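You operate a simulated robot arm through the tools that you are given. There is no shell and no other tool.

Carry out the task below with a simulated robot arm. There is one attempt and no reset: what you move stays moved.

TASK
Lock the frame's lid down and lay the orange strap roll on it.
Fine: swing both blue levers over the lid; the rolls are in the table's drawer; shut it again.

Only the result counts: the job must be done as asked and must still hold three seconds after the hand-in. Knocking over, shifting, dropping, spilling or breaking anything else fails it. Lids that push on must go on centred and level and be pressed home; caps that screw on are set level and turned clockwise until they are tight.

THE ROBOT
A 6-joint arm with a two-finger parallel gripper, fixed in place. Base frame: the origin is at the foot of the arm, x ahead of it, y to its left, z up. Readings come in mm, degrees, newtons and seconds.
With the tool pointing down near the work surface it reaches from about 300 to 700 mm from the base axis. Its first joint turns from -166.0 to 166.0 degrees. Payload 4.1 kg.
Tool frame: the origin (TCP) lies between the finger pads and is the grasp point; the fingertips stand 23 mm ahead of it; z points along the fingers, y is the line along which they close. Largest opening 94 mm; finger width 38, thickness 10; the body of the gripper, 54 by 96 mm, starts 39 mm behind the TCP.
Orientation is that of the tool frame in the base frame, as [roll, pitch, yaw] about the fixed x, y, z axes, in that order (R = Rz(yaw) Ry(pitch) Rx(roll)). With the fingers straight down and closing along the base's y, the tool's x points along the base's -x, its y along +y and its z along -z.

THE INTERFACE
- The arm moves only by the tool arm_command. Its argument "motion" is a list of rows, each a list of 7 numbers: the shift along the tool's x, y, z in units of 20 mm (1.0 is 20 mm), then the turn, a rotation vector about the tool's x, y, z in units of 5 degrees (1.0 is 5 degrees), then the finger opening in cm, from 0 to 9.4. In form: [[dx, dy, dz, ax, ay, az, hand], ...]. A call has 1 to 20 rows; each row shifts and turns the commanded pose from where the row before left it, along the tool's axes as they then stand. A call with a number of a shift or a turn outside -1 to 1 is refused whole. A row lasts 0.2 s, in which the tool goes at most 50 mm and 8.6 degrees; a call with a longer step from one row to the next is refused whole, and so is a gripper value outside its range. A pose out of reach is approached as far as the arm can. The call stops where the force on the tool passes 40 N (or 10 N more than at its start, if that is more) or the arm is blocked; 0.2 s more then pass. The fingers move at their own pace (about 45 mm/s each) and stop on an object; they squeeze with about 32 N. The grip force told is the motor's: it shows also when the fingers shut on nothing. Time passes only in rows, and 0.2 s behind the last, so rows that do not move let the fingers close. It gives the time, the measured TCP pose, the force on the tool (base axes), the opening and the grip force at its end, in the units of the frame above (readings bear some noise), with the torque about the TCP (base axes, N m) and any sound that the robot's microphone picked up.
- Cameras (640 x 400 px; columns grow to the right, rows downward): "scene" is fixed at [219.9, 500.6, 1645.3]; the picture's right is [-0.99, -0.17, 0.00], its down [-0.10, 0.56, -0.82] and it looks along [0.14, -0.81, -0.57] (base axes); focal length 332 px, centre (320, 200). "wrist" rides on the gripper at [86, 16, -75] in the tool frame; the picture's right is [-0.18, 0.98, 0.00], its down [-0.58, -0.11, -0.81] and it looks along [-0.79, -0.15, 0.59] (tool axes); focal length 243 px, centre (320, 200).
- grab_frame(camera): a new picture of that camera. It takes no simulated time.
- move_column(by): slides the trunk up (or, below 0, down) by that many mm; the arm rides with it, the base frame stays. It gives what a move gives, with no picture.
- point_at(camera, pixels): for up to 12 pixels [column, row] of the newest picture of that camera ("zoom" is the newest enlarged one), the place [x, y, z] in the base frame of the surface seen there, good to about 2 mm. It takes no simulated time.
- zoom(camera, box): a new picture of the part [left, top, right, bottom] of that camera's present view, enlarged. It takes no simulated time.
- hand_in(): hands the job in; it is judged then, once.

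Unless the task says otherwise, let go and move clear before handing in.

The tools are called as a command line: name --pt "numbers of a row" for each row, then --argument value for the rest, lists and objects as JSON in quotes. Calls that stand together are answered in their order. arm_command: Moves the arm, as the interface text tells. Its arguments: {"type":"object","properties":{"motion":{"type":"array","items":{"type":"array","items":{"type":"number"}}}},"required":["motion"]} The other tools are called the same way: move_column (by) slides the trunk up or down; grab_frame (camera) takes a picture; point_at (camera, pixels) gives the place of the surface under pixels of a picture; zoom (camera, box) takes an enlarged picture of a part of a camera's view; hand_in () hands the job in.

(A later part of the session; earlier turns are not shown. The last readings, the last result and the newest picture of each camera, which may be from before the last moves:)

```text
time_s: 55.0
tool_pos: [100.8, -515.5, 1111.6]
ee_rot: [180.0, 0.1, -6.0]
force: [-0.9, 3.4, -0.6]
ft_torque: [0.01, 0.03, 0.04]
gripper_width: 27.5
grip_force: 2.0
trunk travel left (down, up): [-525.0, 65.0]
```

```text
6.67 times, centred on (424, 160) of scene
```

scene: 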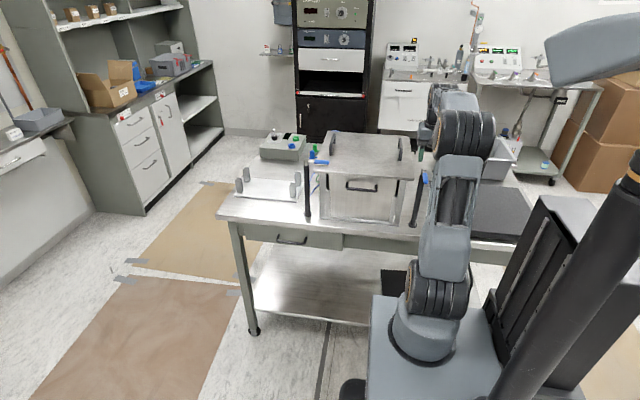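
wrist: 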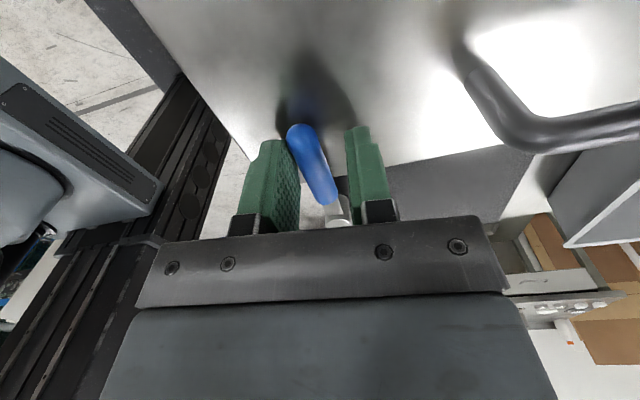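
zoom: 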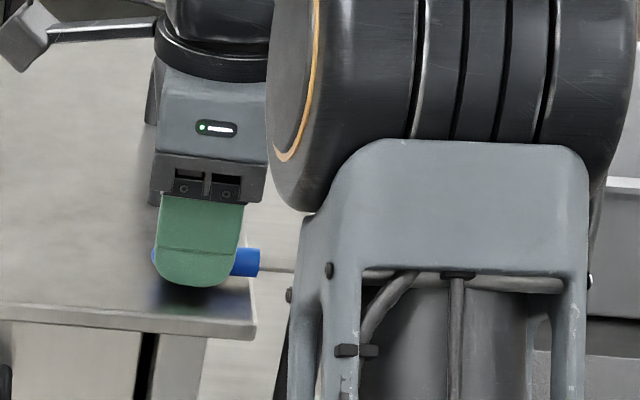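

The same end-stop signs appear (+3.4 N, fingers forced to 27.5 mm), so the right lever is home too. I'll open, lift off modestly, and draw back from the table.

arm_command --pt "0 0 0 0 0 0 4.5" --pt "0 0 0 0 0 0 4.5" --pt "0 0 -0.8 0 0 0 4.5" --pt "0 0 -0.8 0 0 0 4.5" --pt "0 0 -0.8 0 0 0 4.5" --pt "0 0 -0.8 0 0 0 4.5" --pt "0 -1 0 0 0 0 4.5" --pt "0 -1 0 0 0 0 4.5" --pt "0 -1 0 0 0 0 4.5" --pt "0 -1 0 0 0 0 4.5" --pt "0 -1 0 0 0 0 4.5" --pt "0 -1 0 0 0 0 4.5" --pt "0 0 0 0 0 0 4.5"

grab_frame --camera "scene"

grab_frame --camera "wrist"

```text
time_s: 57.8
tool_pos: [111.8, -395.7, 1177.0]
ee_rot: [-179.9, -0.1, -6.0]
force: [-0.8, 0.9, -0.3]
ft_torque: [0.01, 0.01, 0.03]
gripper_width: 45.2
grip_force: 0.0
trunk travel left (down, up): [-525.0, 65.0]
```

```text
taken
```

scene: 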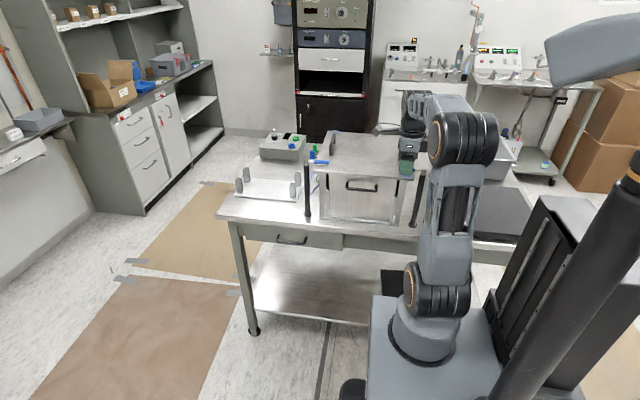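

```text
taken
```

wrist: 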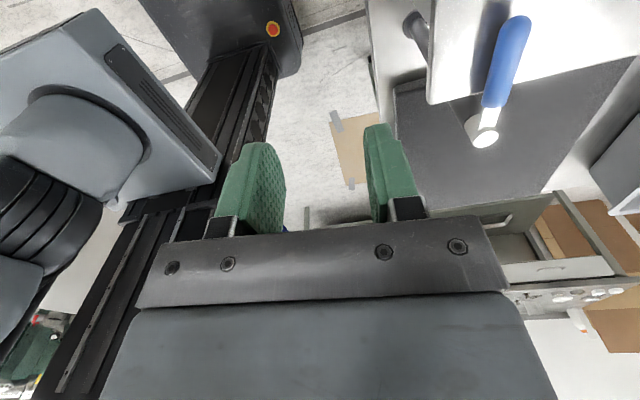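

The right lever shows in the wrist view from (520,30) to its hub (483,135). I'll confirm its direction and also check the drawer area and the column's surroundings.

point_at --camera "wrist" --pixels '[[517, 30], [505, 70], [495, 100], [484, 137]]'

zoom --camera "scene" --box '[210, 130, 450, 280]'

point_at --camera "zoom" --pixels '[[180, 292], [217, 297], [255, 296], [90, 263], [220, 272], [350, 290], [200, 310], [270, 303], [60, 235], [280, 55], [330, 60], [20, 230]]'

```text
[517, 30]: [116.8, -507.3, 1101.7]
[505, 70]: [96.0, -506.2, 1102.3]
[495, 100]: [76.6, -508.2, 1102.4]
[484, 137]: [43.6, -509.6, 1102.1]
```

```text
2.67 times, centred on (330, 205) of scene
```

zoom: 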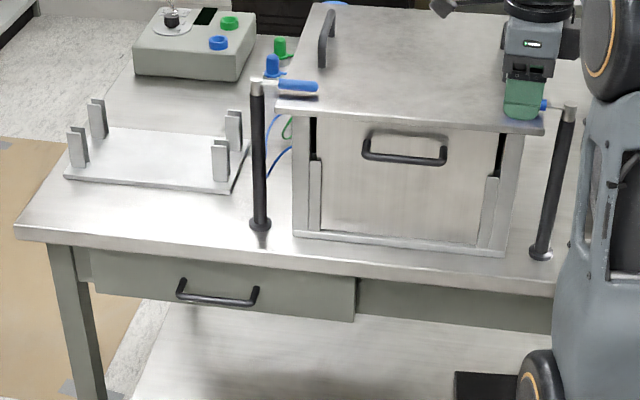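

```text
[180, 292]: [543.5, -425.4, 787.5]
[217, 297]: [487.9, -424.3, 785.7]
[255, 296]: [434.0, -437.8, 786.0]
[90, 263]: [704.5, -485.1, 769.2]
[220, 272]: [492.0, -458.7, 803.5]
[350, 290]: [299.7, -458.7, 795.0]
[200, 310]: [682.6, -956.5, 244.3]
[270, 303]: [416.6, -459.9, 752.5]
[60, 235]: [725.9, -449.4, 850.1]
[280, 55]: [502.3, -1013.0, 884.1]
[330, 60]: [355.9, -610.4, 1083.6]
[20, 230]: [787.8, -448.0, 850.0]
```

Both levers lie over the lid (tips at x≈365 and x≈117, z≈1102, y≈-507), so the lid is locked. Now for the drawer: I'll first turn the wrist back toward its starting orientation (yaw 180°) so it stays far from any wrist limit.

arm_command --pt "0 0 0 0 0 -1 5" --pt "0 0 0 0 0 -1 5" --pt "0 0 0 0 0 -1 5" --pt "0 0 0 0 0 -1 5" --pt "0 0 0 0 0 -1 5" --pt "0 0 0 0 0 -1 5" --pt "0 0 0 0 0 -1 5" --pt "0 0 0 0 0 -1 5" --pt "0 0 0 0 0 -1 5" --pt "0 0 0 0 0 -1 5" --pt "0 0 0 0 0 -1 5" --pt "0 0 0 0 0 -1 5" --pt "0 0 0 0 0 -1 5" --pt "0 0 0 0 0 -1 5" --pt "0 0 0 0 0 -1 5" --pt "0 0 0 0 0 -1 5" --pt "0 0 0 0 0 -1 5" --pt "0 0 0 0 0 -1 5" --pt "0 0 0 0 0 -1 5" --pt "0 0 0 0 0 -1 5"

arm_command --pt "0 0 0 0 0 -1 5" --pt "0 0 0 0 0 -1 5" --pt "0 0 0 0 0 -1 5" --pt "0 0 0 0 0 -1 5" --pt "0 0 0 0 0 -1 5" --pt "0 0 0 0 0 -1 5" --pt "0 0 0 0 0 -1 5" --pt "0 0 0 0 0 -1 5" --pt "0 0 0 0 0 -1 5" --pt "0 0 0 0 0 -1 5" --pt "0 0 0 0 0 -1 5" --pt "0 0 0 0 0 -1 5" --pt "0 0 0 0 0 -1 5" --pt "0 0 0 0 0 -1 5" --pt "0 0 0 0 0 -1 5" --pt "0 0 0 0 0 -1 5" --pt "0 0 0 0 0 -1 5" --pt "0 0 0 0 0 -0.2 5"

```text
time_s: 62.0
tool_pos: [112.7, -396.6, 1176.7]
ee_rot: [-179.9, 0.0, 94.1]
force: [0.2, -0.2, -0.9]
ft_torque: [0.01, 0.01, -0.02]
gripper_width: 49.9
grip_force: 0.1
trunk travel left (down, up): [-525.0, 65.0]
```

```text
time_s: 65.8
tool_pos: [113.6, -395.4, 1176.3]
ee_rot: [-180.0, 0.0, -179.9]
force: [-0.3, 0.2, -0.1]
ft_torque: [-0.01, -0.02, -0.03]
gripper_width: 50.0
grip_force: 0.0
trunk travel left (down, up): [-525.0, 65.0]
```

The wrist is back at yaw 180°. I'll move to open space in front of the drawer at (430,-200) before lowering the column.

arm_command --pt "-0.99 0.61 0 0 0 0 5" --pt "-0.99 0.61 0 0 0 0 5" --pt "-0.99 0.61 0 0 0 0 5" --pt "-0.99 0.61 0 0 0 0 5" --pt "-0.99 0.61 0 0 0 0 5" --pt "-0.99 0.61 0 0 0 0 5" --pt "-0.99 0.61 0 0 0 0 5" --pt "-0.99 0.61 0 0 0 0 5" --pt "-0.99 0.61 0 0 0 0 5" --pt "-0.99 0.61 0 0 0 0 5" --pt "-0.99 0.61 0 0 0 0 5" --pt "-0.99 0.61 0 0 0 0 5" --pt "-0.99 0.61 0 0 0 0 5" --pt "-0.99 0.61 0 0 0 0 5" --pt "-0.99 0.61 0 0 0 0 5" --pt "-0.99 0.61 0 0 0 0 5"

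grab_frame --camera "scene"

```text
time_s: 69.2
tool_pos: [431.3, -200.3, 1175.8]
ee_rot: [179.9, 0.0, 179.9]
force: [-0.3, -0.2, 0.1]
ft_torque: [0.0, 0.02, 0.01]
gripper_width: 50.3
grip_force: 0.0
trunk travel left (down, up): [-525.0, 65.0]
```

```text
taken
```

scene: 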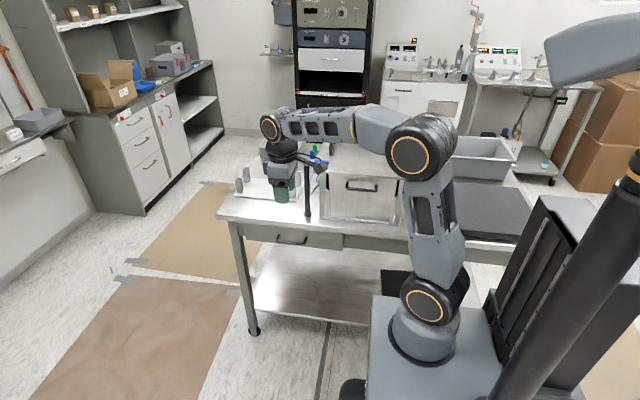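

The arm is clear of the table. I'll tilt the tool to point horizontally toward the table (−Y) by turning 90° about tool x, here in open space.

arm_command --pt "0 0 0 1 0 0 5" --pt "0 0 0 1 0 0 5" --pt "0 0 0 1 0 0 5" --pt "0 0 0 1 0 0 5" --pt "0 0 0 1 0 0 5" --pt "0 0 0 1 0 0 5" --pt "0 0 0 1 0 0 5" --pt "0 0 0 1 0 0 5" --pt "0 0 0 1 0 0 5" --pt "0 0 0 1 0 0 5" --pt "0 0 0 1 0 0 5" --pt "0 0 0 1 0 0 5" --pt "0 0 0 1 0 0 5" --pt "0 0 0 1 0 0 5" --pt "0 0 0 1 0 0 5" --pt "0 0 0 1 0 0 5" --pt "0 0 0 1 0 0 5" --pt "0 0 0 1 0 0 5"

grab_frame --camera "scene"

grab_frame --camera "wrist"

```text
time_s: 73.0
tool_pos: [431.1, -201.1, 1177.0]
ee_rot: [-90.0, 0.1, -180.0]
force: [-0.7, 0.0, 0.5]
ft_torque: [0.03, 0.02, 0.01]
gripper_width: 49.8
grip_force: 0.0
trunk travel left (down, up): [-525.0, 65.0]
```

```text
taken
```

scene: 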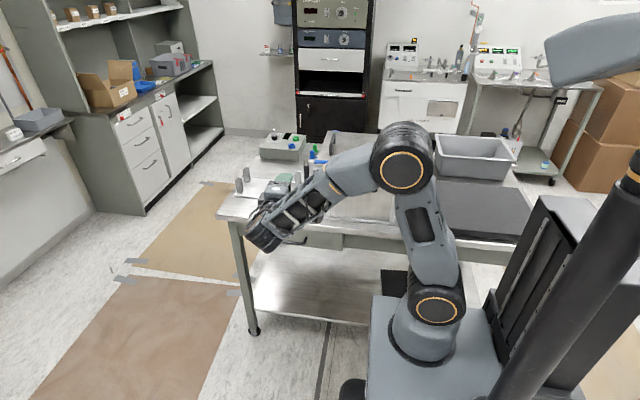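

```text
taken
```

wrist: 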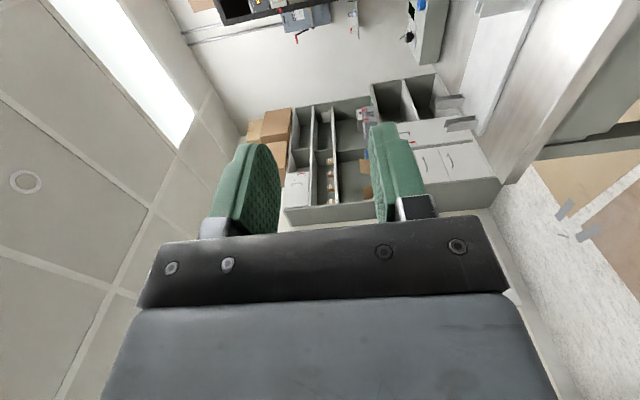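

The tool now points along −Y with the fingers closing vertically. I'll lower the column by 391 mm to bring the TCP to the handle's height, z≈786.

move_column --by -391

grab_frame --camera "scene"

grab_frame --camera "wrist"

```text
time_s: 76.8
tool_pos: [430.1, -201.5, 786.2]
ee_rot: [-90.0, 0.1, -179.9]
force: [-0.3, 0.3, -0.3]
ft_torque: [0.02, -0.02, 0.0]
gripper_width: 50.1
grip_force: 0.0
trunk travel left (down, up): [-134.0, 456.0]
```

```text
taken
```

scene: 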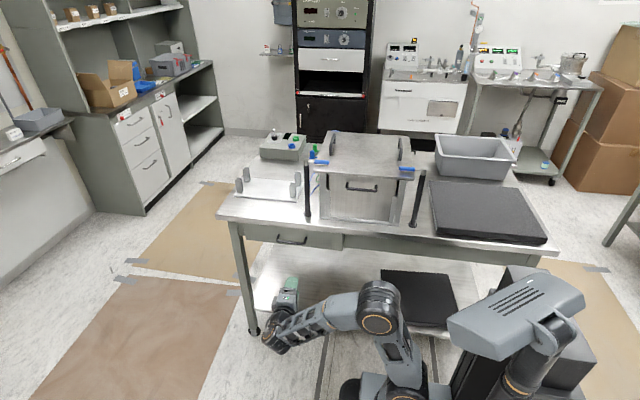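

```text
taken
```

wrist: 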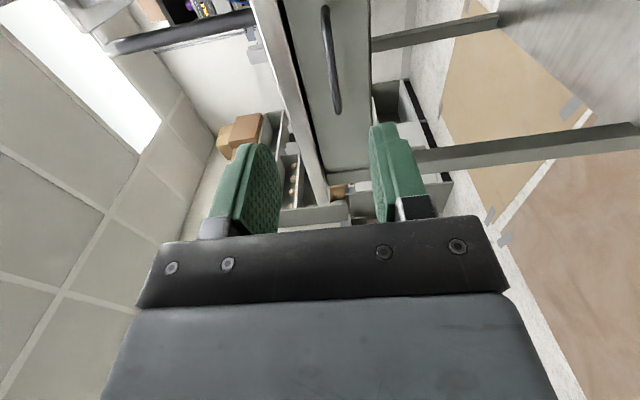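

Both levers can be seen over the lid, and the drawer handle shows in the wrist view at (330,60). I'll measure it, then move to a standoff at (490,-370,786).

point_at --camera "wrist" --pixels '[[325, 15], [330, 55], [337, 105], [350, 80], [310, 140], [290, 80]]'

arm_command --pt "-0.3 0 0.8425 0 0 0 5" --pt "-0.3 0 0.8425 0 0 0 5" --pt "-0.3 0 0.8425 0 0 0 5" --pt "-0.3 0 0.8425 0 0 0 5" --pt "-0.3 0 0.8425 0 0 0 5" --pt "-0.3 0 0.8425 0 0 0 5" --pt "-0.3 0 0.8425 0 0 0 5" --pt "-0.3 0 0.8425 0 0 0 5" --pt "-0.3 0 0.8425 0 0 0 5" --pt "-0.3 0 0.8425 0 0 0 5"

grab_frame --camera "wrist"

zoom --camera "scene" --box '[230, 210, 390, 310]'

```text
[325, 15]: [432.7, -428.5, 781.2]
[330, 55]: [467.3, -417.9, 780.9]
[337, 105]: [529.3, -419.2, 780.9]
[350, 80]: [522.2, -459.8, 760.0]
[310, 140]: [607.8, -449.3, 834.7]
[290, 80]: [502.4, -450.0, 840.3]
```

```text
time_s: 79.0
tool_pos: [491.1, -370.8, 784.6]
ee_rot: [-90.0, 0.0, -180.0]
force: [-0.1, -0.1, -0.6]
ft_torque: [0.04, 0.01, 0.02]
gripper_width: 49.7
grip_force: 0.0
trunk travel left (down, up): [-134.0, 456.0]
```

```text
taken
```

wrist: 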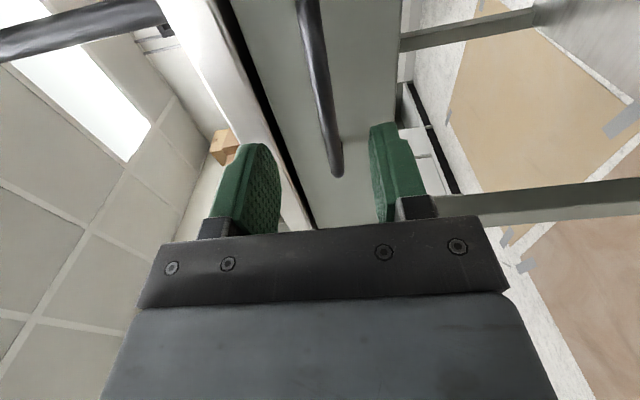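

```text
4.00 times, centred on (310, 260) of scene
```

zoom: 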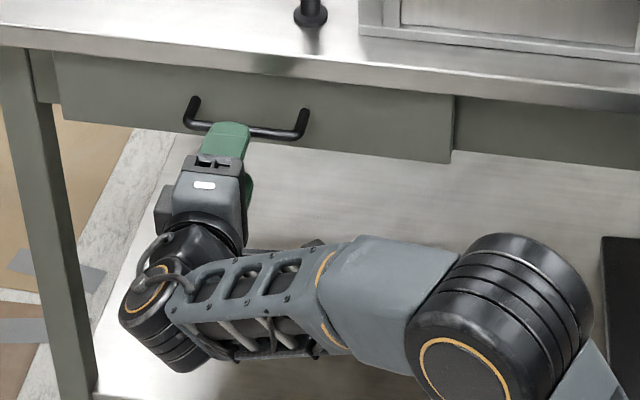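

The bar's centre is near y≈-424, z≈783 and the fingers are aligned around it. I'll advance 53 mm and close on the bar.

arm_command --pt "0 0.07 0.6 0 0 0 5" --pt "0 0 0.6 0 0 0 5" --pt "0 0 0.6 0 0 0 5" --pt "0 0 0.5 0 0 0 5" --pt "0 0 0.35 0 0 0 5" --pt "0 0 0 0 0 0 5" --pt "0 0 0 0 0 0 0" --pt "0 0 0 0 0 0 0" --pt "0 0 0 0 0 0 0" --pt "0 0 0 0 0 0 0" --pt "0 0 0 0 0 0 0"

zoom --camera "scene" --box '[230, 210, 390, 310]'

```text
time_s: 81.4
tool_pos: [489.4, -424.1, 780.7]
ee_rot: [-90.2, -0.2, 180.0]
force: [-6.7, 7.1, -21.2]
ft_torque: [0.04, -0.63, 0.37]
gripper_width: 10.8
grip_force: 44.8
trunk travel left (down, up): [-134.0, 456.0]
```

```text
4.00 times, centred on (310, 260) of scene
```

zoom: 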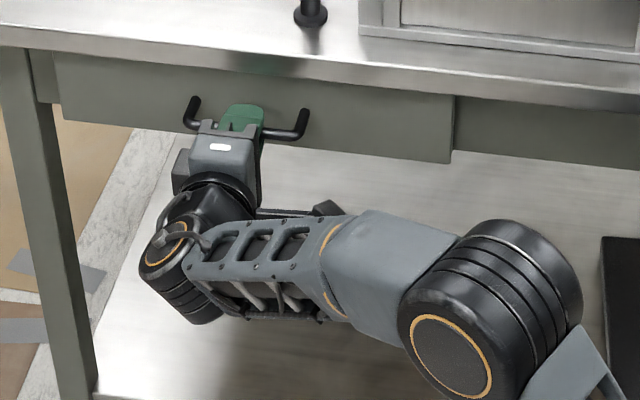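

The fingers hold the bar (10.8 mm wide), but a −21 N z force shows the bar is about 2.5 mm lower than commanded. I'll relax that offset, then begin a slow pull along +Y.

arm_command --pt "0 0.1 0 0 0 0 0" --pt "0 0.04 0 0 0 0 0" --pt "0 0 -0.2 0 0 0 0" --pt "0 0 -0.3 0 0 0 0" --pt "0 0 -0.4 0 0 0 0" --pt "0 0 -0.4 0 0 0 0"

zoom --camera "scene" --box '[230, 210, 390, 310]'

```text
time_s: 82.8
tool_pos: [491.2, -397.0, 780.3]
ee_rot: [-90.0, 0.0, -179.9]
force: [-3.8, -0.6, -11.9]
ft_torque: [0.0, 0.03, 0.65]
gripper_width: 10.8
grip_force: 44.3
trunk travel left (down, up): [-134.0, 456.0]
```

```text
4.00 times, centred on (310, 260) of scene
```

zoom: 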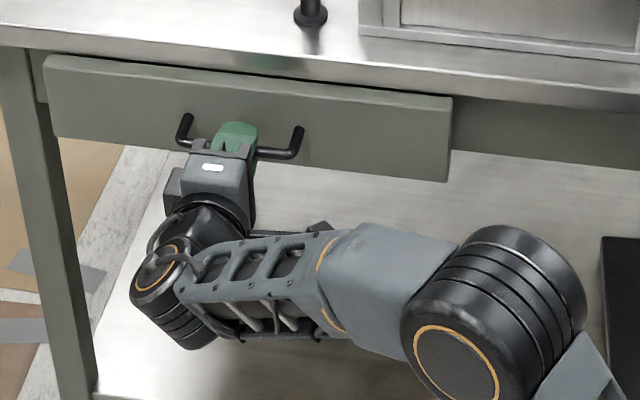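

The drawer follows the pull: the front has moved out about 27 mm. I'll continue pulling steadily.

arm_command --pt "0 0.06 -0.5 0 0 0 0" --pt "0 0 -0.5 0 0 0 0" --pt "0 0 -0.5 0 0 0 0" --pt "0 0 -0.5 0 0 0 0" --pt "0 0 -0.5 0 0 0 0" --pt "0 0 -0.5 0 0 0 0" --pt "0 0 -0.5 0 0 0 0" --pt "0 0 -0.5 0 0 0 0" --pt "0 0 -0.5 0 0 0 0" --pt "0 0 -0.5 0 0 0 0" --pt "0 0 -0.5 0 0 0 0" --pt "0 0 -0.5 0 0 0 0" --pt "0 0 -0.5 0 0 0 0" --pt "0 0 -0.5 0 0 0 0"

grab_frame --camera "scene"

```text
time_s: 85.8
tool_pos: [490.7, -256.5, 780.4]
ee_rot: [-89.9, 0.1, -179.9]
force: [7.6, 0.1, 12.1]
ft_torque: [-0.06, 0.25, -0.46]
gripper_width: 10.9
grip_force: 45.3
trunk travel left (down, up): [-134.0, 456.0]
```

```text
taken
```

scene: 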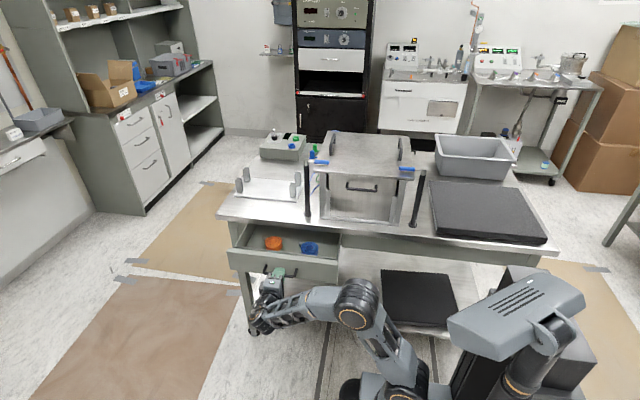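

The drawer is open about 168 mm; an orange roll is at (273,242) and a blue one at (309,248). I'll zoom in and measure.

zoom --camera "scene" --box '[220, 210, 348, 290]'

point_at --camera "zoom" --pixels '[[265, 160], [265, 145], [240, 160], [290, 160], [265, 185], [445, 190], [420, 185], [470, 185], [350, 180], [350, 265], [140, 130], [580, 160]]'

```text
5.00 times, centred on (284, 250) of scene
```

zoom: 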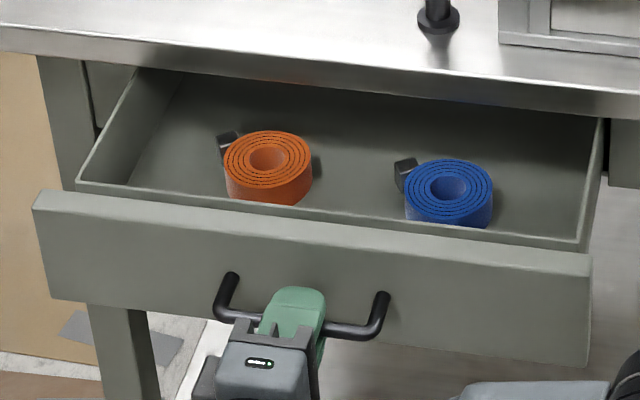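

```text
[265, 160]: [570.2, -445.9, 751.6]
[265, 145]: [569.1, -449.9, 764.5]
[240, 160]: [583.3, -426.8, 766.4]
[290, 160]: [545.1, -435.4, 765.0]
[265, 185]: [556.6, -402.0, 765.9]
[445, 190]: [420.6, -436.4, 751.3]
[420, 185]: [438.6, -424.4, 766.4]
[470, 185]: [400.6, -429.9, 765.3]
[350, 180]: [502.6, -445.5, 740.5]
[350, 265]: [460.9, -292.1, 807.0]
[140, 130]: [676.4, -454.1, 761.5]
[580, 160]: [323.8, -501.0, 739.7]
```

The orange roll lies flat, with its top at z≈766, the floor at ≈740 and a diameter of about 68 mm. Its centre is near y≈-436, still close under the table edge (y=-449), so I'll pull the drawer out about another 110 mm.

arm_command --pt "0 -0.06 -0.4 0 0 0 0" --pt "0 0 -0.5 0 0 0 0" --pt "0 0 -0.5 0 0 0 0" --pt "0 0 -0.5 0 0 0 0" --pt "0 0 -0.5 0 0 0 0" --pt "0 0 -0.5 0 0 0 0" --pt "0 0 -0.5 0 0 0 0" --pt "0 0 -0.5 0 0 0 0" --pt "0 0 -0.5 0 0 0 0" --pt "0 0 -0.4 0 0 0 0" --pt "0 0 -0.3 0 0 0 0"

zoom --camera "scene" --box '[220, 210, 380, 310]'

```text
time_s: 88.2
tool_pos: [490.8, -154.5, 781.3]
ee_rot: [-90.0, 0.1, -180.0]
force: [3.3, -1.1, 2.2]
ft_torque: [-0.05, 0.03, 0.14]
gripper_width: 10.6
grip_force: 44.7
trunk travel left (down, up): [-134.0, 456.0]
```

```text
4.00 times, centred on (300, 260) of scene
```

zoom: 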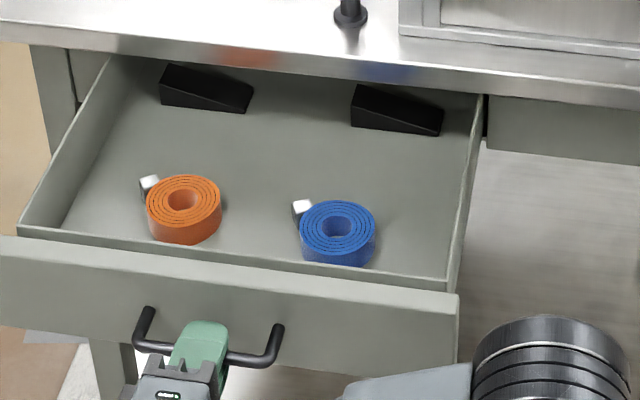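

The drawer is now open about 270 mm with no resistance, and two black wedges lie at its back. I'll measure the orange roll and the drawer walls precisely.

zoom --camera "scene" --box '[245, 240, 293, 270]'

point_at --camera "zoom" --pixels '[[310, 150], [350, 260], [330, 310], [310, 330], [200, 230], [460, 250], [310, 115], [350, 205], [175, 150], [290, 275], [390, 210], [230, 300]]'

```text
13.33 times, centred on (269, 255) of scene
```

zoom: 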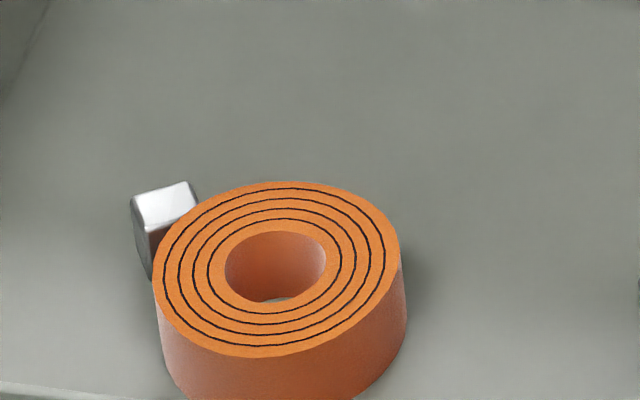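

```text
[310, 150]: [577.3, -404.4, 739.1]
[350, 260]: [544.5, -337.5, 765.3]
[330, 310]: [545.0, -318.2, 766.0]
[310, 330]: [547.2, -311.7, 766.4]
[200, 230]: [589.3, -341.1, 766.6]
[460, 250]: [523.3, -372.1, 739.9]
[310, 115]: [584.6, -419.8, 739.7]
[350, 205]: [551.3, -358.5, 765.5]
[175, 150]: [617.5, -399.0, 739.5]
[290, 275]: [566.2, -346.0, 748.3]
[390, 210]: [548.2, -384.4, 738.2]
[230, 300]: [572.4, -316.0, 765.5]
```

I'll read points on the roll's rim and its end buckle (165,210) to fix the centre and the buckle's direction.

point_at --camera "zoom" --pixels '[[160, 285], [393, 250], [290, 187], [258, 350], [200, 215], [370, 210], [180, 325], [375, 295], [165, 195], [190, 195], [145, 200], [140, 240]]'

zoom --camera "scene" --box '[220, 200, 380, 300]'

point_at --camera "zoom" --pixels '[[20, 265], [60, 275], [250, 305], [440, 320], [440, 335], [245, 340], [100, 110], [470, 150], [450, 310], [40, 250], [300, 90], [200, 205]]'

```text
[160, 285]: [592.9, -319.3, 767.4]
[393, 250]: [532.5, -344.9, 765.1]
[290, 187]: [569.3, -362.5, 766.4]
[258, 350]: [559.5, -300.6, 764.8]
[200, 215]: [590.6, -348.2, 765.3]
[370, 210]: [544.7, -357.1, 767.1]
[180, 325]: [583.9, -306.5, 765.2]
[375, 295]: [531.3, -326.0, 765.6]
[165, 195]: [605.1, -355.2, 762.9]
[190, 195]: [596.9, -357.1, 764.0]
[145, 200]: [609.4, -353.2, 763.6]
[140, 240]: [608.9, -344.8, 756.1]
```

```text
4.00 times, centred on (300, 250) of scene
```

zoom: 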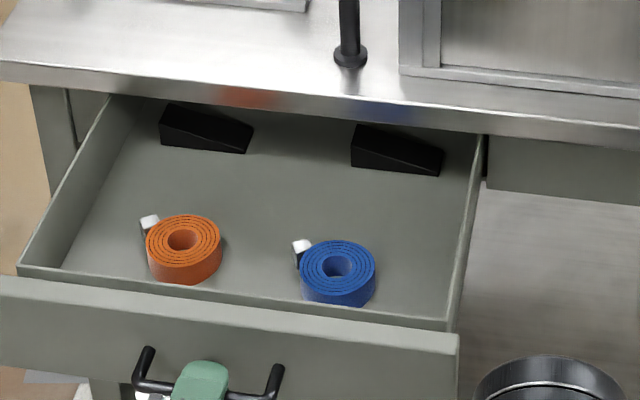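

```text
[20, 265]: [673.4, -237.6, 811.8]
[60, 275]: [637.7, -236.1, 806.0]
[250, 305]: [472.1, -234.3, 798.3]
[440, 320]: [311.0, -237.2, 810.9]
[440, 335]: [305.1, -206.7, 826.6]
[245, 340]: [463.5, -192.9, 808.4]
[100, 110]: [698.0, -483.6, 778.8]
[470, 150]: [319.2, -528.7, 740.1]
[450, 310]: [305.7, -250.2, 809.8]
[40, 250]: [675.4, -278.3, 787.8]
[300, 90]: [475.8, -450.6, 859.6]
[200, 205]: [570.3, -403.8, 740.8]
```

The roll's centre is about (562.5,-331.5), radius ≈32.5, with its buckle on the +x/−y side near (603,-353). I'll grip it along Y, clear of the buckle. First I release the handle and back straight out.

arm_command --pt "0 0 0 0 0 0 5" --pt "0 0 0 0 0 0 5" --pt "0 0 0 0 0 0 5" --pt "0 0 -0.4 0 0 0 5" --pt "0 0 -0.6 0 0 0 5" --pt "0 0 -0.8 0 0 0 5" --pt "0 0 -0.8 0 0 0 5"

zoom --camera "scene" --box '[220, 200, 380, 300]'

```text
time_s: 89.8
tool_pos: [490.8, -102.1, 780.5]
ee_rot: [-90.0, -0.1, -179.9]
force: [-0.2, -0.1, 0.2]
ft_torque: [-0.04, -0.03, -0.03]
gripper_width: 49.9
grip_force: 0.1
trunk travel left (down, up): [-134.0, 456.0]
```

```text
4.00 times, centred on (300, 250) of scene
```

zoom: 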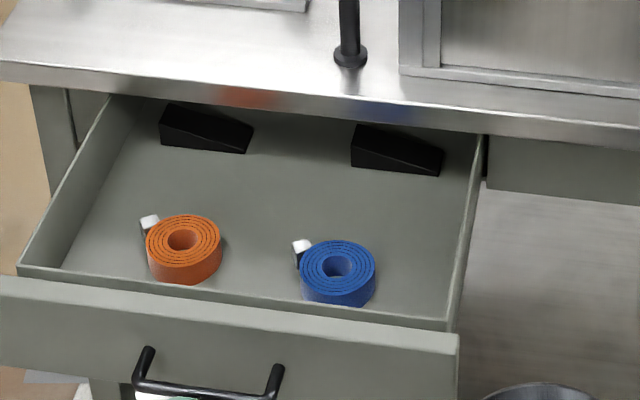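

The handle is free and the drawer stayed put. I'll raise the column 293 mm so the shoulder suits a top-down pick, then tilt the tool to point down.

move_column --by 293

arm_command --pt "0 0 0 -1 0 0 8.5" --pt "0 0 0 -1 0 0 8.5" --pt "0 0 0 -1 0 0 8.5" --pt "0 0 0 -1 0 0 8.5" --pt "0 0 0 -1 0 0 8.5" --pt "0 0 0 -1 0 0 8.5" --pt "0 0 0 -1 0 0 8.5" --pt "0 0 0 -1 0 0 8.5" --pt "0 0 0 -1 0 0 8.5" --pt "0 0 0 -1 0 0 8.5" --pt "0 0 0 -1 0 0 8.5" --pt "0 0 0 -1 0 0 8.5" --pt "0 0 0 -1 0 0 8.5" --pt "0 0 0 -1 0 0 8.5" --pt "0 0 0 -1 0 0 8.5" --pt "0 0 0 -1 0 0 8.5" --pt "0 0 0 -1 0 0 8.5" --pt "0 0 0 -1 0 0 8.5"

```text
time_s: 92.7
tool_pos: [489.1, -103.5, 1074.1]
ee_rot: [-90.0, -0.1, 180.0]
force: [0.4, 1.2, -1.5]
ft_torque: [-0.02, 0.01, 0.0]
gripper_width: 50.0
grip_force: 0.0
trunk travel left (down, up): [-427.0, 163.0]
```

```text
time_s: 96.5
tool_pos: [490.2, -103.0, 1074.9]
ee_rot: [179.8, 0.0, -180.0]
force: [-0.1, -0.9, -0.5]
ft_torque: [0.01, 0.0, 0.01]
gripper_width: 84.8
grip_force: 0.1
trunk travel left (down, up): [-427.0, 163.0]
```

The tool points down again with the fingers open 85 mm. I'll move to hover above the orange roll at (562.5,-331.5,890).

arm_command --pt "-0.2582 -0.816 0.661 0 0 0 8.5" --pt "-0.2582 -0.816 0.661 0 0 0 8.5" --pt "-0.2582 -0.816 0.661 0 0 0 8.5" --pt "-0.2582 -0.816 0.661 0 0 0 8.5" --pt "-0.2582 -0.816 0.661 0 0 0 8.5" --pt "-0.2582 -0.816 0.661 0 0 0 8.5" --pt "-0.2582 -0.816 0.661 0 0 0 8.5" --pt "-0.2582 -0.816 0.661 0 0 0 8.5" --pt "-0.2582 -0.816 0.661 0 0 0 8.5" --pt "-0.2582 -0.816 0.661 0 0 0 8.5" --pt "-0.2582 -0.816 0.661 0 0 0 8.5" --pt "-0.2582 -0.816 0.661 0 0 0 8.5" --pt "-0.2582 -0.816 0.661 0 0 0 8.5" --pt "-0.2582 -0.816 0.661 0 0 0 8.5" --pt "0 0 0 0 0 0 8.5"

grab_frame --camera "wrist"

grab_frame --camera "scene"

```text
time_s: 99.7
tool_pos: [563.7, -330.3, 889.2]
ee_rot: [180.0, 0.0, -179.9]
force: [-0.3, 0.0, -1.2]
ft_torque: [0.02, 0.02, -0.02]
gripper_width: 85.0
grip_force: 0.0
trunk travel left (down, up): [-427.0, 163.0]
```

```text
taken
```

wrist: 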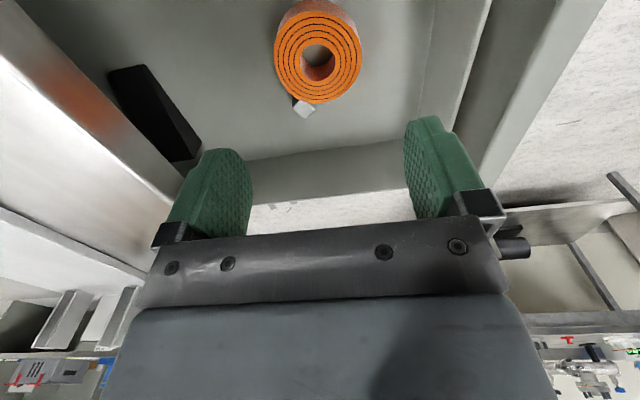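

```text
taken
```

scene: 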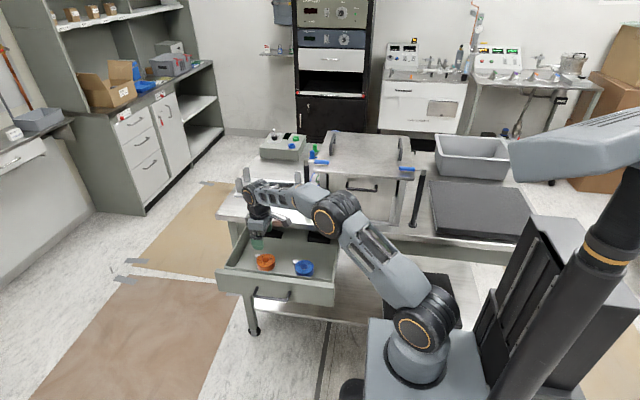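

The wrist view shows the orange roll (318,55) centred between the fingers. I'll measure its rim from this nearer camera to refine the centre.

point_at --camera "wrist" --pixels '[[278, 55], [358, 55], [318, 14], [318, 100], [288, 85], [350, 85], [288, 28], [350, 28], [305, 108], [295, 100], [318, 60]]'

zoom --camera "wrist" --box '[240, 0, 400, 120]'

```text
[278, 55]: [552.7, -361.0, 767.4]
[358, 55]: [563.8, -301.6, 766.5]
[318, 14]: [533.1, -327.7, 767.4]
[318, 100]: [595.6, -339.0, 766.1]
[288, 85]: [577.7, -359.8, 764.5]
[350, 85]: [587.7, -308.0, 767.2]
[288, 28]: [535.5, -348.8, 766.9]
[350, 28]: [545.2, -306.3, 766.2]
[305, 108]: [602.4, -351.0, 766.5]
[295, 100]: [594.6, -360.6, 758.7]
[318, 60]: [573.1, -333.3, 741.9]
```

```text
3.33 times, centred on (320, 60) of wrist
```

zoom: 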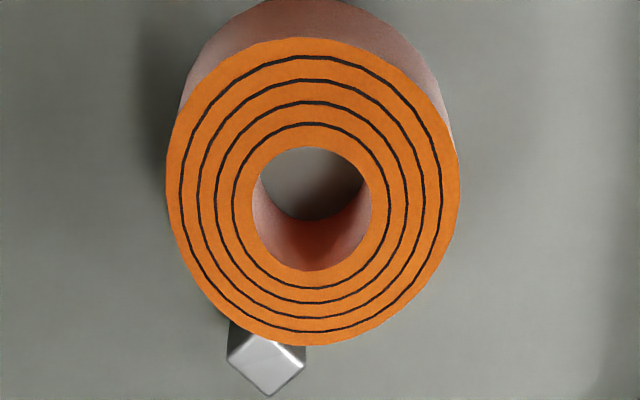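

The refined centre is (561.4,-331.5), and the −Y finger will clear the buckle (x≥592) by about 12 mm. I'll descend to TCP z≈767.

arm_command --pt "0.115 -0.06 0.8 0 0 0 8.5" --pt "0 0 0.9 0 0 0 8.5" --pt "0 0 0.9 0 0 0 8.5" --pt "0 0 0.9 0 0 0 8.5" --pt "0 0 0.8 0 0 0 8.5" --pt "0 0 0.7 0 0 0 8.5" --pt "0 0 0.6 0 0 0 8.5" --pt "0 0 0.5 0 0 0 8.5" --pt "0 0 0 0 0 0 8.5"

grab_frame --camera "wrist"

zoom --camera "scene" --box '[220, 180, 340, 300]'

```text
time_s: 101.7
tool_pos: [561.3, -332.1, 767.1]
ee_rot: [180.0, -0.1, -180.0]
force: [-0.4, -0.9, 0.3]
ft_torque: [0.0, -0.03, -0.01]
gripper_width: 85.1
grip_force: 0.0
trunk travel left (down, up): [-427.0, 163.0]
```

```text
taken
```

wrist: 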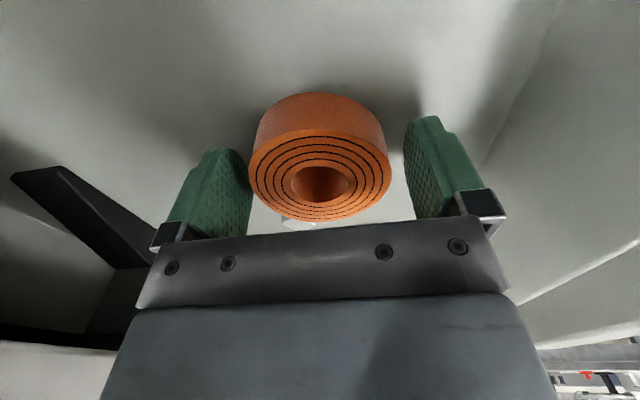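

```text
3.33 times, centred on (280, 240) of scene
```

zoom: 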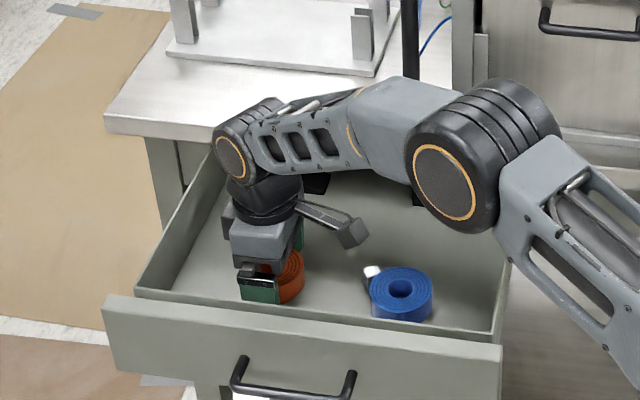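

The roll sits between the fingers with room on both sides. I'll close on it.

arm_command --pt "0 0 0 0 0 0 5.5" --pt "0 0 0 0 0 0 5.5" --pt "0 0 0 0 0 0 5.5" --pt "0 0 0 0 0 0 5.5" --pt "0 0 0 0 0 0 5.5"

grab_frame --camera "wrist"

```text
time_s: 102.9
tool_pos: [561.5, -332.5, 767.9]
ee_rot: [180.0, -0.1, 180.0]
force: [-0.2, -1.2, -0.8]
ft_torque: [-0.05, -0.01, -0.01]
gripper_width: 66.7
grip_force: 31.7
trunk travel left (down, up): [-427.0, 163.0]
```

```text
taken
```

wrist: 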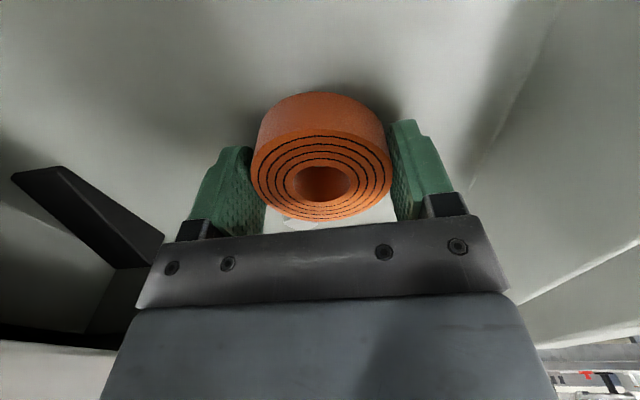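

The roll is gripped at 66.7 mm with 31.7 N. I'll lift it clear of the drawer with the arm and check it stays in the fingers.

arm_command --pt "0 0 -0.3 0 0 0 5.5" --pt "0 0 -0.5 0 0 0 5.5" --pt "0 0 -0.7 0 0 0 5.5" --pt "0 0 -0.8 0 0 0 5.5" --pt "0 0 -0.8 0 0 0 5.5" --pt "0 0 -0.8 0 0 0 5.5" --pt "0 0 -0.8 0 0 0 5.5" --pt "0 0 -0.8 0 0 0 5.5" --pt "0 0 -0.5 0 0 0 5.5"

grab_frame --camera "wrist"

grab_frame --camera "scene"

```text
time_s: 104.9
tool_pos: [560.4, -332.5, 886.3]
ee_rot: [-179.9, -0.2, -179.9]
force: [-0.1, 0.3, -1.4]
ft_torque: [-0.01, 0.03, 0.01]
gripper_width: 66.6
grip_force: 32.2
trunk travel left (down, up): [-427.0, 163.0]
```

```text
taken
```

wrist: 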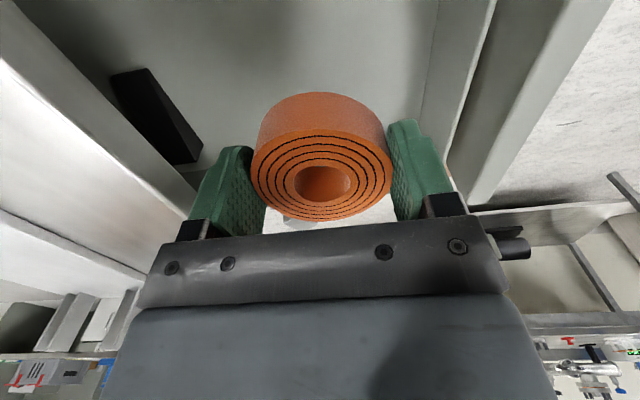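

```text
taken
```

scene: 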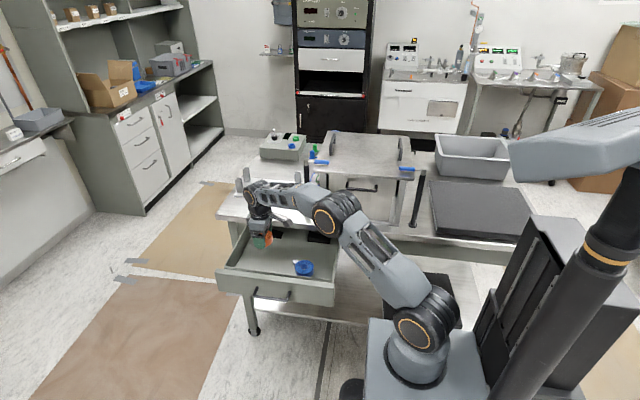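

The roll is held firmly (66.6 mm, 32 N). I'll raise the column fully (+163 mm) so that lid-height work stays well inside the arm's reach.

move_column --by 163

arm_command --pt "0.725 0.275 -0.7 0 0 0 5.5" --pt "0.725 0.275 -0.7 0 0 0 5.5" --pt "0.725 0.275 -0.7 0 0 0 5.5" --pt "0.725 0.275 -0.7 0 0 0 5.5" --pt "0.725 0.275 -0.7 0 0 0 5.5" --pt "0.725 0.275 -0.7 0 0 0 5.5" --pt "0.725 0.275 -0.7 0 0 0 5.5" --pt "0.725 0.275 -0.7 0 0 0 5.5" --pt "0.725 0.275 -0.7 0 0 0 5.5" --pt "0.725 0.275 -0.7 0 0 0 5.5"

grab_frame --camera "scene"

```text
time_s: 106.8
tool_pos: [560.7, -332.6, 1050.4]
ee_rot: [-180.0, 0.1, -179.9]
force: [0.6, 0.4, -0.9]
ft_torque: [0.0, 0.01, -0.04]
gripper_width: 66.8
grip_force: 32.4
trunk travel left (down, up): [-590.0, 0.0]
```

```text
time_s: 109.0
tool_pos: [414.6, -276.9, 1191.2]
ee_rot: [-180.0, 0.0, 179.9]
force: [-0.4, 0.9, -0.6]
ft_torque: [0.01, 0.01, 0.02]
gripper_width: 66.7
grip_force: 32.0
trunk travel left (down, up): [-590.0, 0.0]
```

```text
taken
```

scene: 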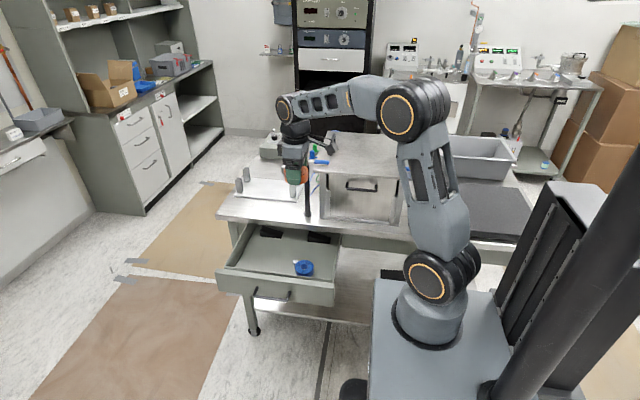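

The arm is well folded at (415,-277,1191) with the roll in hand. I'll carry it over the lid to (240,-565,1190).

arm_command --pt "0.873 -0.715 0 0 0 0 5.5" --pt "0.873 -0.715 0 0 0 0 5.5" --pt "0.873 -0.715 0 0 0 0 5.5" --pt "0.873 -0.715 0 0 0 0 5.5" --pt "0.873 -0.715 0 0 0 0 5.5" --pt "0.873 -0.715 0 0 0 0 5.5" --pt "0.873 -0.715 0 0 0 0 5.5" --pt "0.873 -0.715 0 0 0 0 5.5" --pt "0.873 -0.715 0 0 0 0 5.5" --pt "0.873 -0.715 0 0 0 0 5.5" --pt "0 -0.8 0 0 0 0 5.5" --pt "0 -0.8 0 0 0 0 5.5" --pt "0 -0.8 0 0 0 0 5.5" --pt "0 -0.8 0 0 0 0 5.5" --pt "0 -0.8 0 0 0 0 5.5" --pt "0 -0.8 0 0 0 0 5.5" --pt "0 -0.8 0 0 0 0 5.5" --pt "0 -0.8 0 0 0 0 5.5" --pt "0 -0.8 0 0 0 0 5.5"

grab_frame --camera "wrist"

grab_frame --camera "scene"

```text
time_s: 113.0
tool_pos: [239.7, -565.1, 1189.6]
ee_rot: [179.9, 0.1, -180.0]
force: [-0.3, -0.2, -1.4]
ft_torque: [-0.01, -0.03, -0.01]
gripper_width: 66.5
grip_force: 32.8
trunk travel left (down, up): [-590.0, 0.0]
```

```text
taken
```

wrist: 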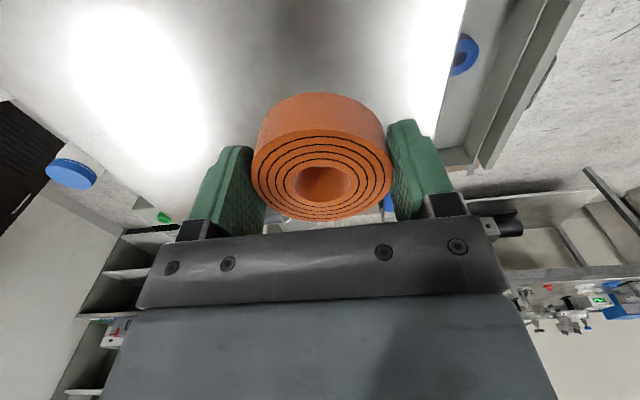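

```text
taken
```

scene: 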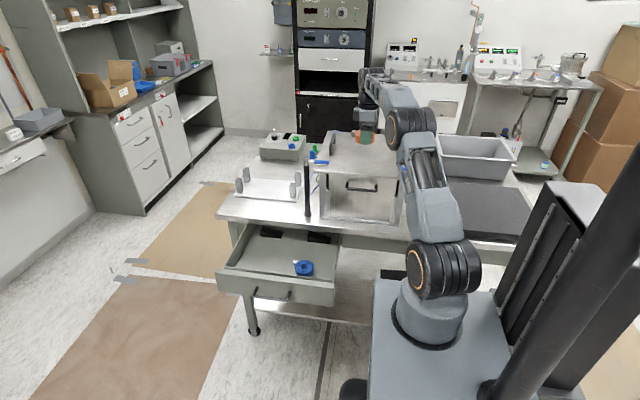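

The roll is above the clear middle front of the lid. Its underside is about 28 mm below the TCP and the lid top is at ≈1083, so contact should come near TCP z≈1111; I'll lower to just above that.

arm_command --pt "0 0 0.7 0 0 0 5.5" --pt "0 0 0.8 0 0 0 5.5" --pt "0 0 0.8 0 0 0 5.5" --pt "0 0 0.7 0 0 0 5.5" --pt "0 0 0.4 0 0 0 5.5" --pt "0 0 0.2 0 0 0 5.5" --pt "0 0 0.1 0 0 0 5.5" --pt "0 0 0.1 0 0 0 5.5" --pt "0 0 0 0 0 0 5.5"

grab_frame --camera "wrist"

zoom --camera "scene" --box '[310, 110, 422, 180]'

```text
time_s: 115.0
tool_pos: [240.5, -564.5, 1113.2]
ee_rot: [180.0, 0.0, 180.0]
force: [-0.8, 0.5, -2.0]
ft_torque: [0.03, -0.01, 0.0]
gripper_width: 66.6
grip_force: 32.6
trunk travel left (down, up): [-590.0, 0.0]
```

```text
taken
```

wrist: 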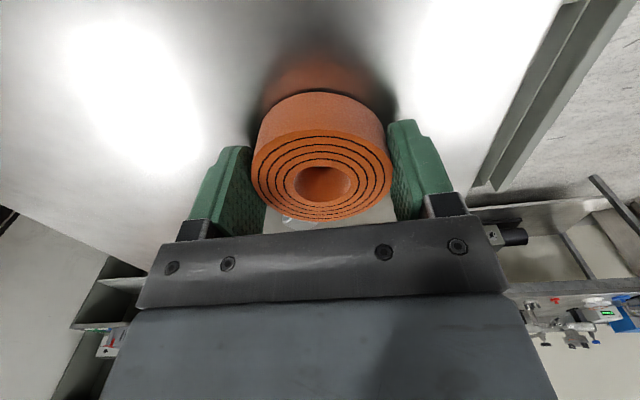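

```text
5.71 times, centred on (366, 145) of scene
```

zoom: 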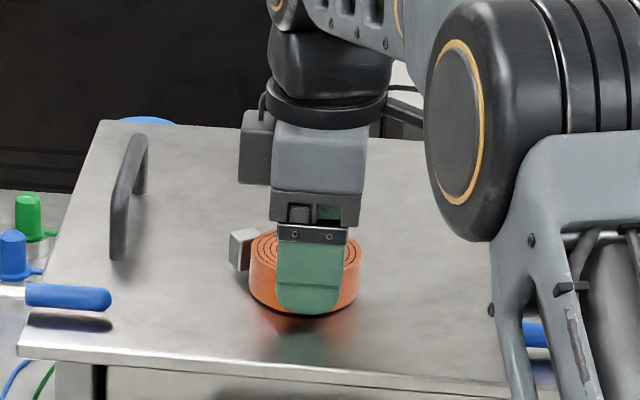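

The roll is just above the lid, with no contact yet. I'll lower in 0.6 mm steps until I feel the lid.

arm_command --pt "0 0 0.03 0 0 0 5.5" --pt "0 0 0.03 0 0 0 5.5" --pt "0 0 0.03 0 0 0 5.5"

```text
time_s: 115.8
tool_pos: [241.5, -565.1, 1111.1]
ee_rot: [-179.9, 0.0, -180.0]
force: [0.3, 0.5, -1.1]
ft_torque: [-0.01, 0.01, -0.01]
gripper_width: 66.5
grip_force: 32.1
trunk travel left (down, up): [-590.0, 0.0]
```

arm_command --pt "0 0 0.03 0 0 0 5.5" --pt "0 0 0.03 0 0 0 5.5" --pt "0 0 0 0 0 0 5.5"

zoom --camera "scene" --box '[330, 130, 394, 170]'

```text
time_s: 116.6
tool_pos: [241.6, -563.9, 1111.4]
ee_rot: [-179.9, -0.1, 180.0]
force: [0.4, -2.0, 4.8]
ft_torque: [0.13, 0.02, -0.01]
gripper_width: 66.7
grip_force: 32.2
trunk travel left (down, up): [-590.0, 0.0]
```

```text
10.00 times, centred on (362, 150) of scene
```

zoom: 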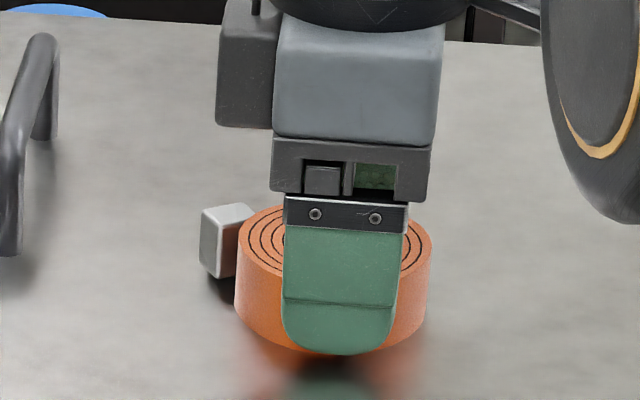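

The force reading (+4.8 N) shows that the roll rests on the lid. I'll open the fingers and lift straight up.

arm_command --pt "0 0 0 0 0 0 7.4" --pt "0 0 0 0 0 0 8.6" --pt "0 0 0 0 0 0 8.6" --pt "0 0 0 0 0 0 8.6" --pt "0 0 -0.3 0 0 0 8.6" --pt "0 0 -0.5 0 0 0 8.6" --pt "0 0 -0.7 0 0 0 8.6" --pt "0 0 -0.8 0 0 0 8.6" --pt "0 0 -0.8 0 0 0 8.6" --pt "0 0 -0.6 0 0 0 8.6"

grab_frame --camera "wrist"

zoom --camera "scene" --box '[310, 110, 422, 180]'

```text
time_s: 118.8
tool_pos: [241.0, -563.6, 1185.4]
ee_rot: [179.9, -0.1, 180.0]
force: [-0.5, 0.5, 0.7]
ft_torque: [-0.01, 0.04, 0.0]
gripper_width: 86.2
grip_force: 0.0
trunk travel left (down, up): [-590.0, 0.0]
```

```text
taken
```

wrist: 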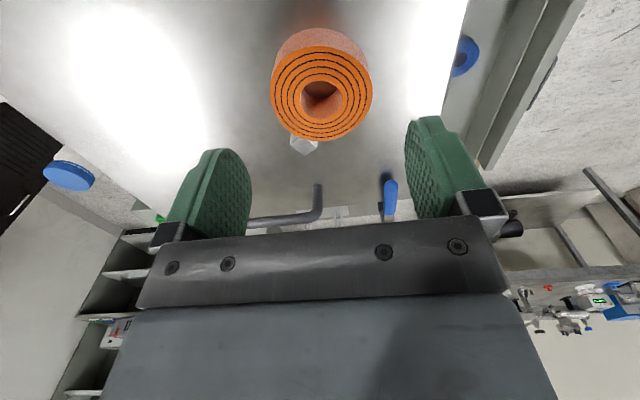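

```text
5.71 times, centred on (366, 145) of scene
```

zoom: 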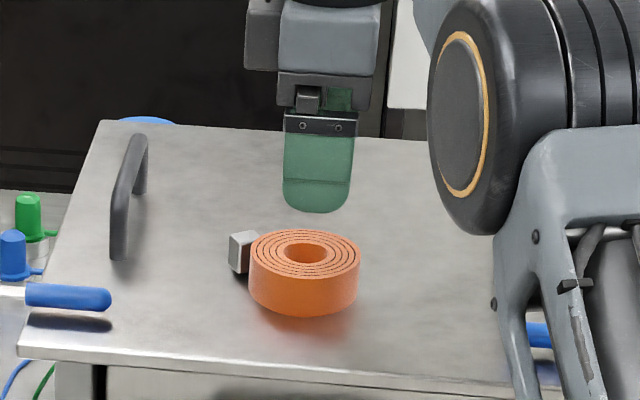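

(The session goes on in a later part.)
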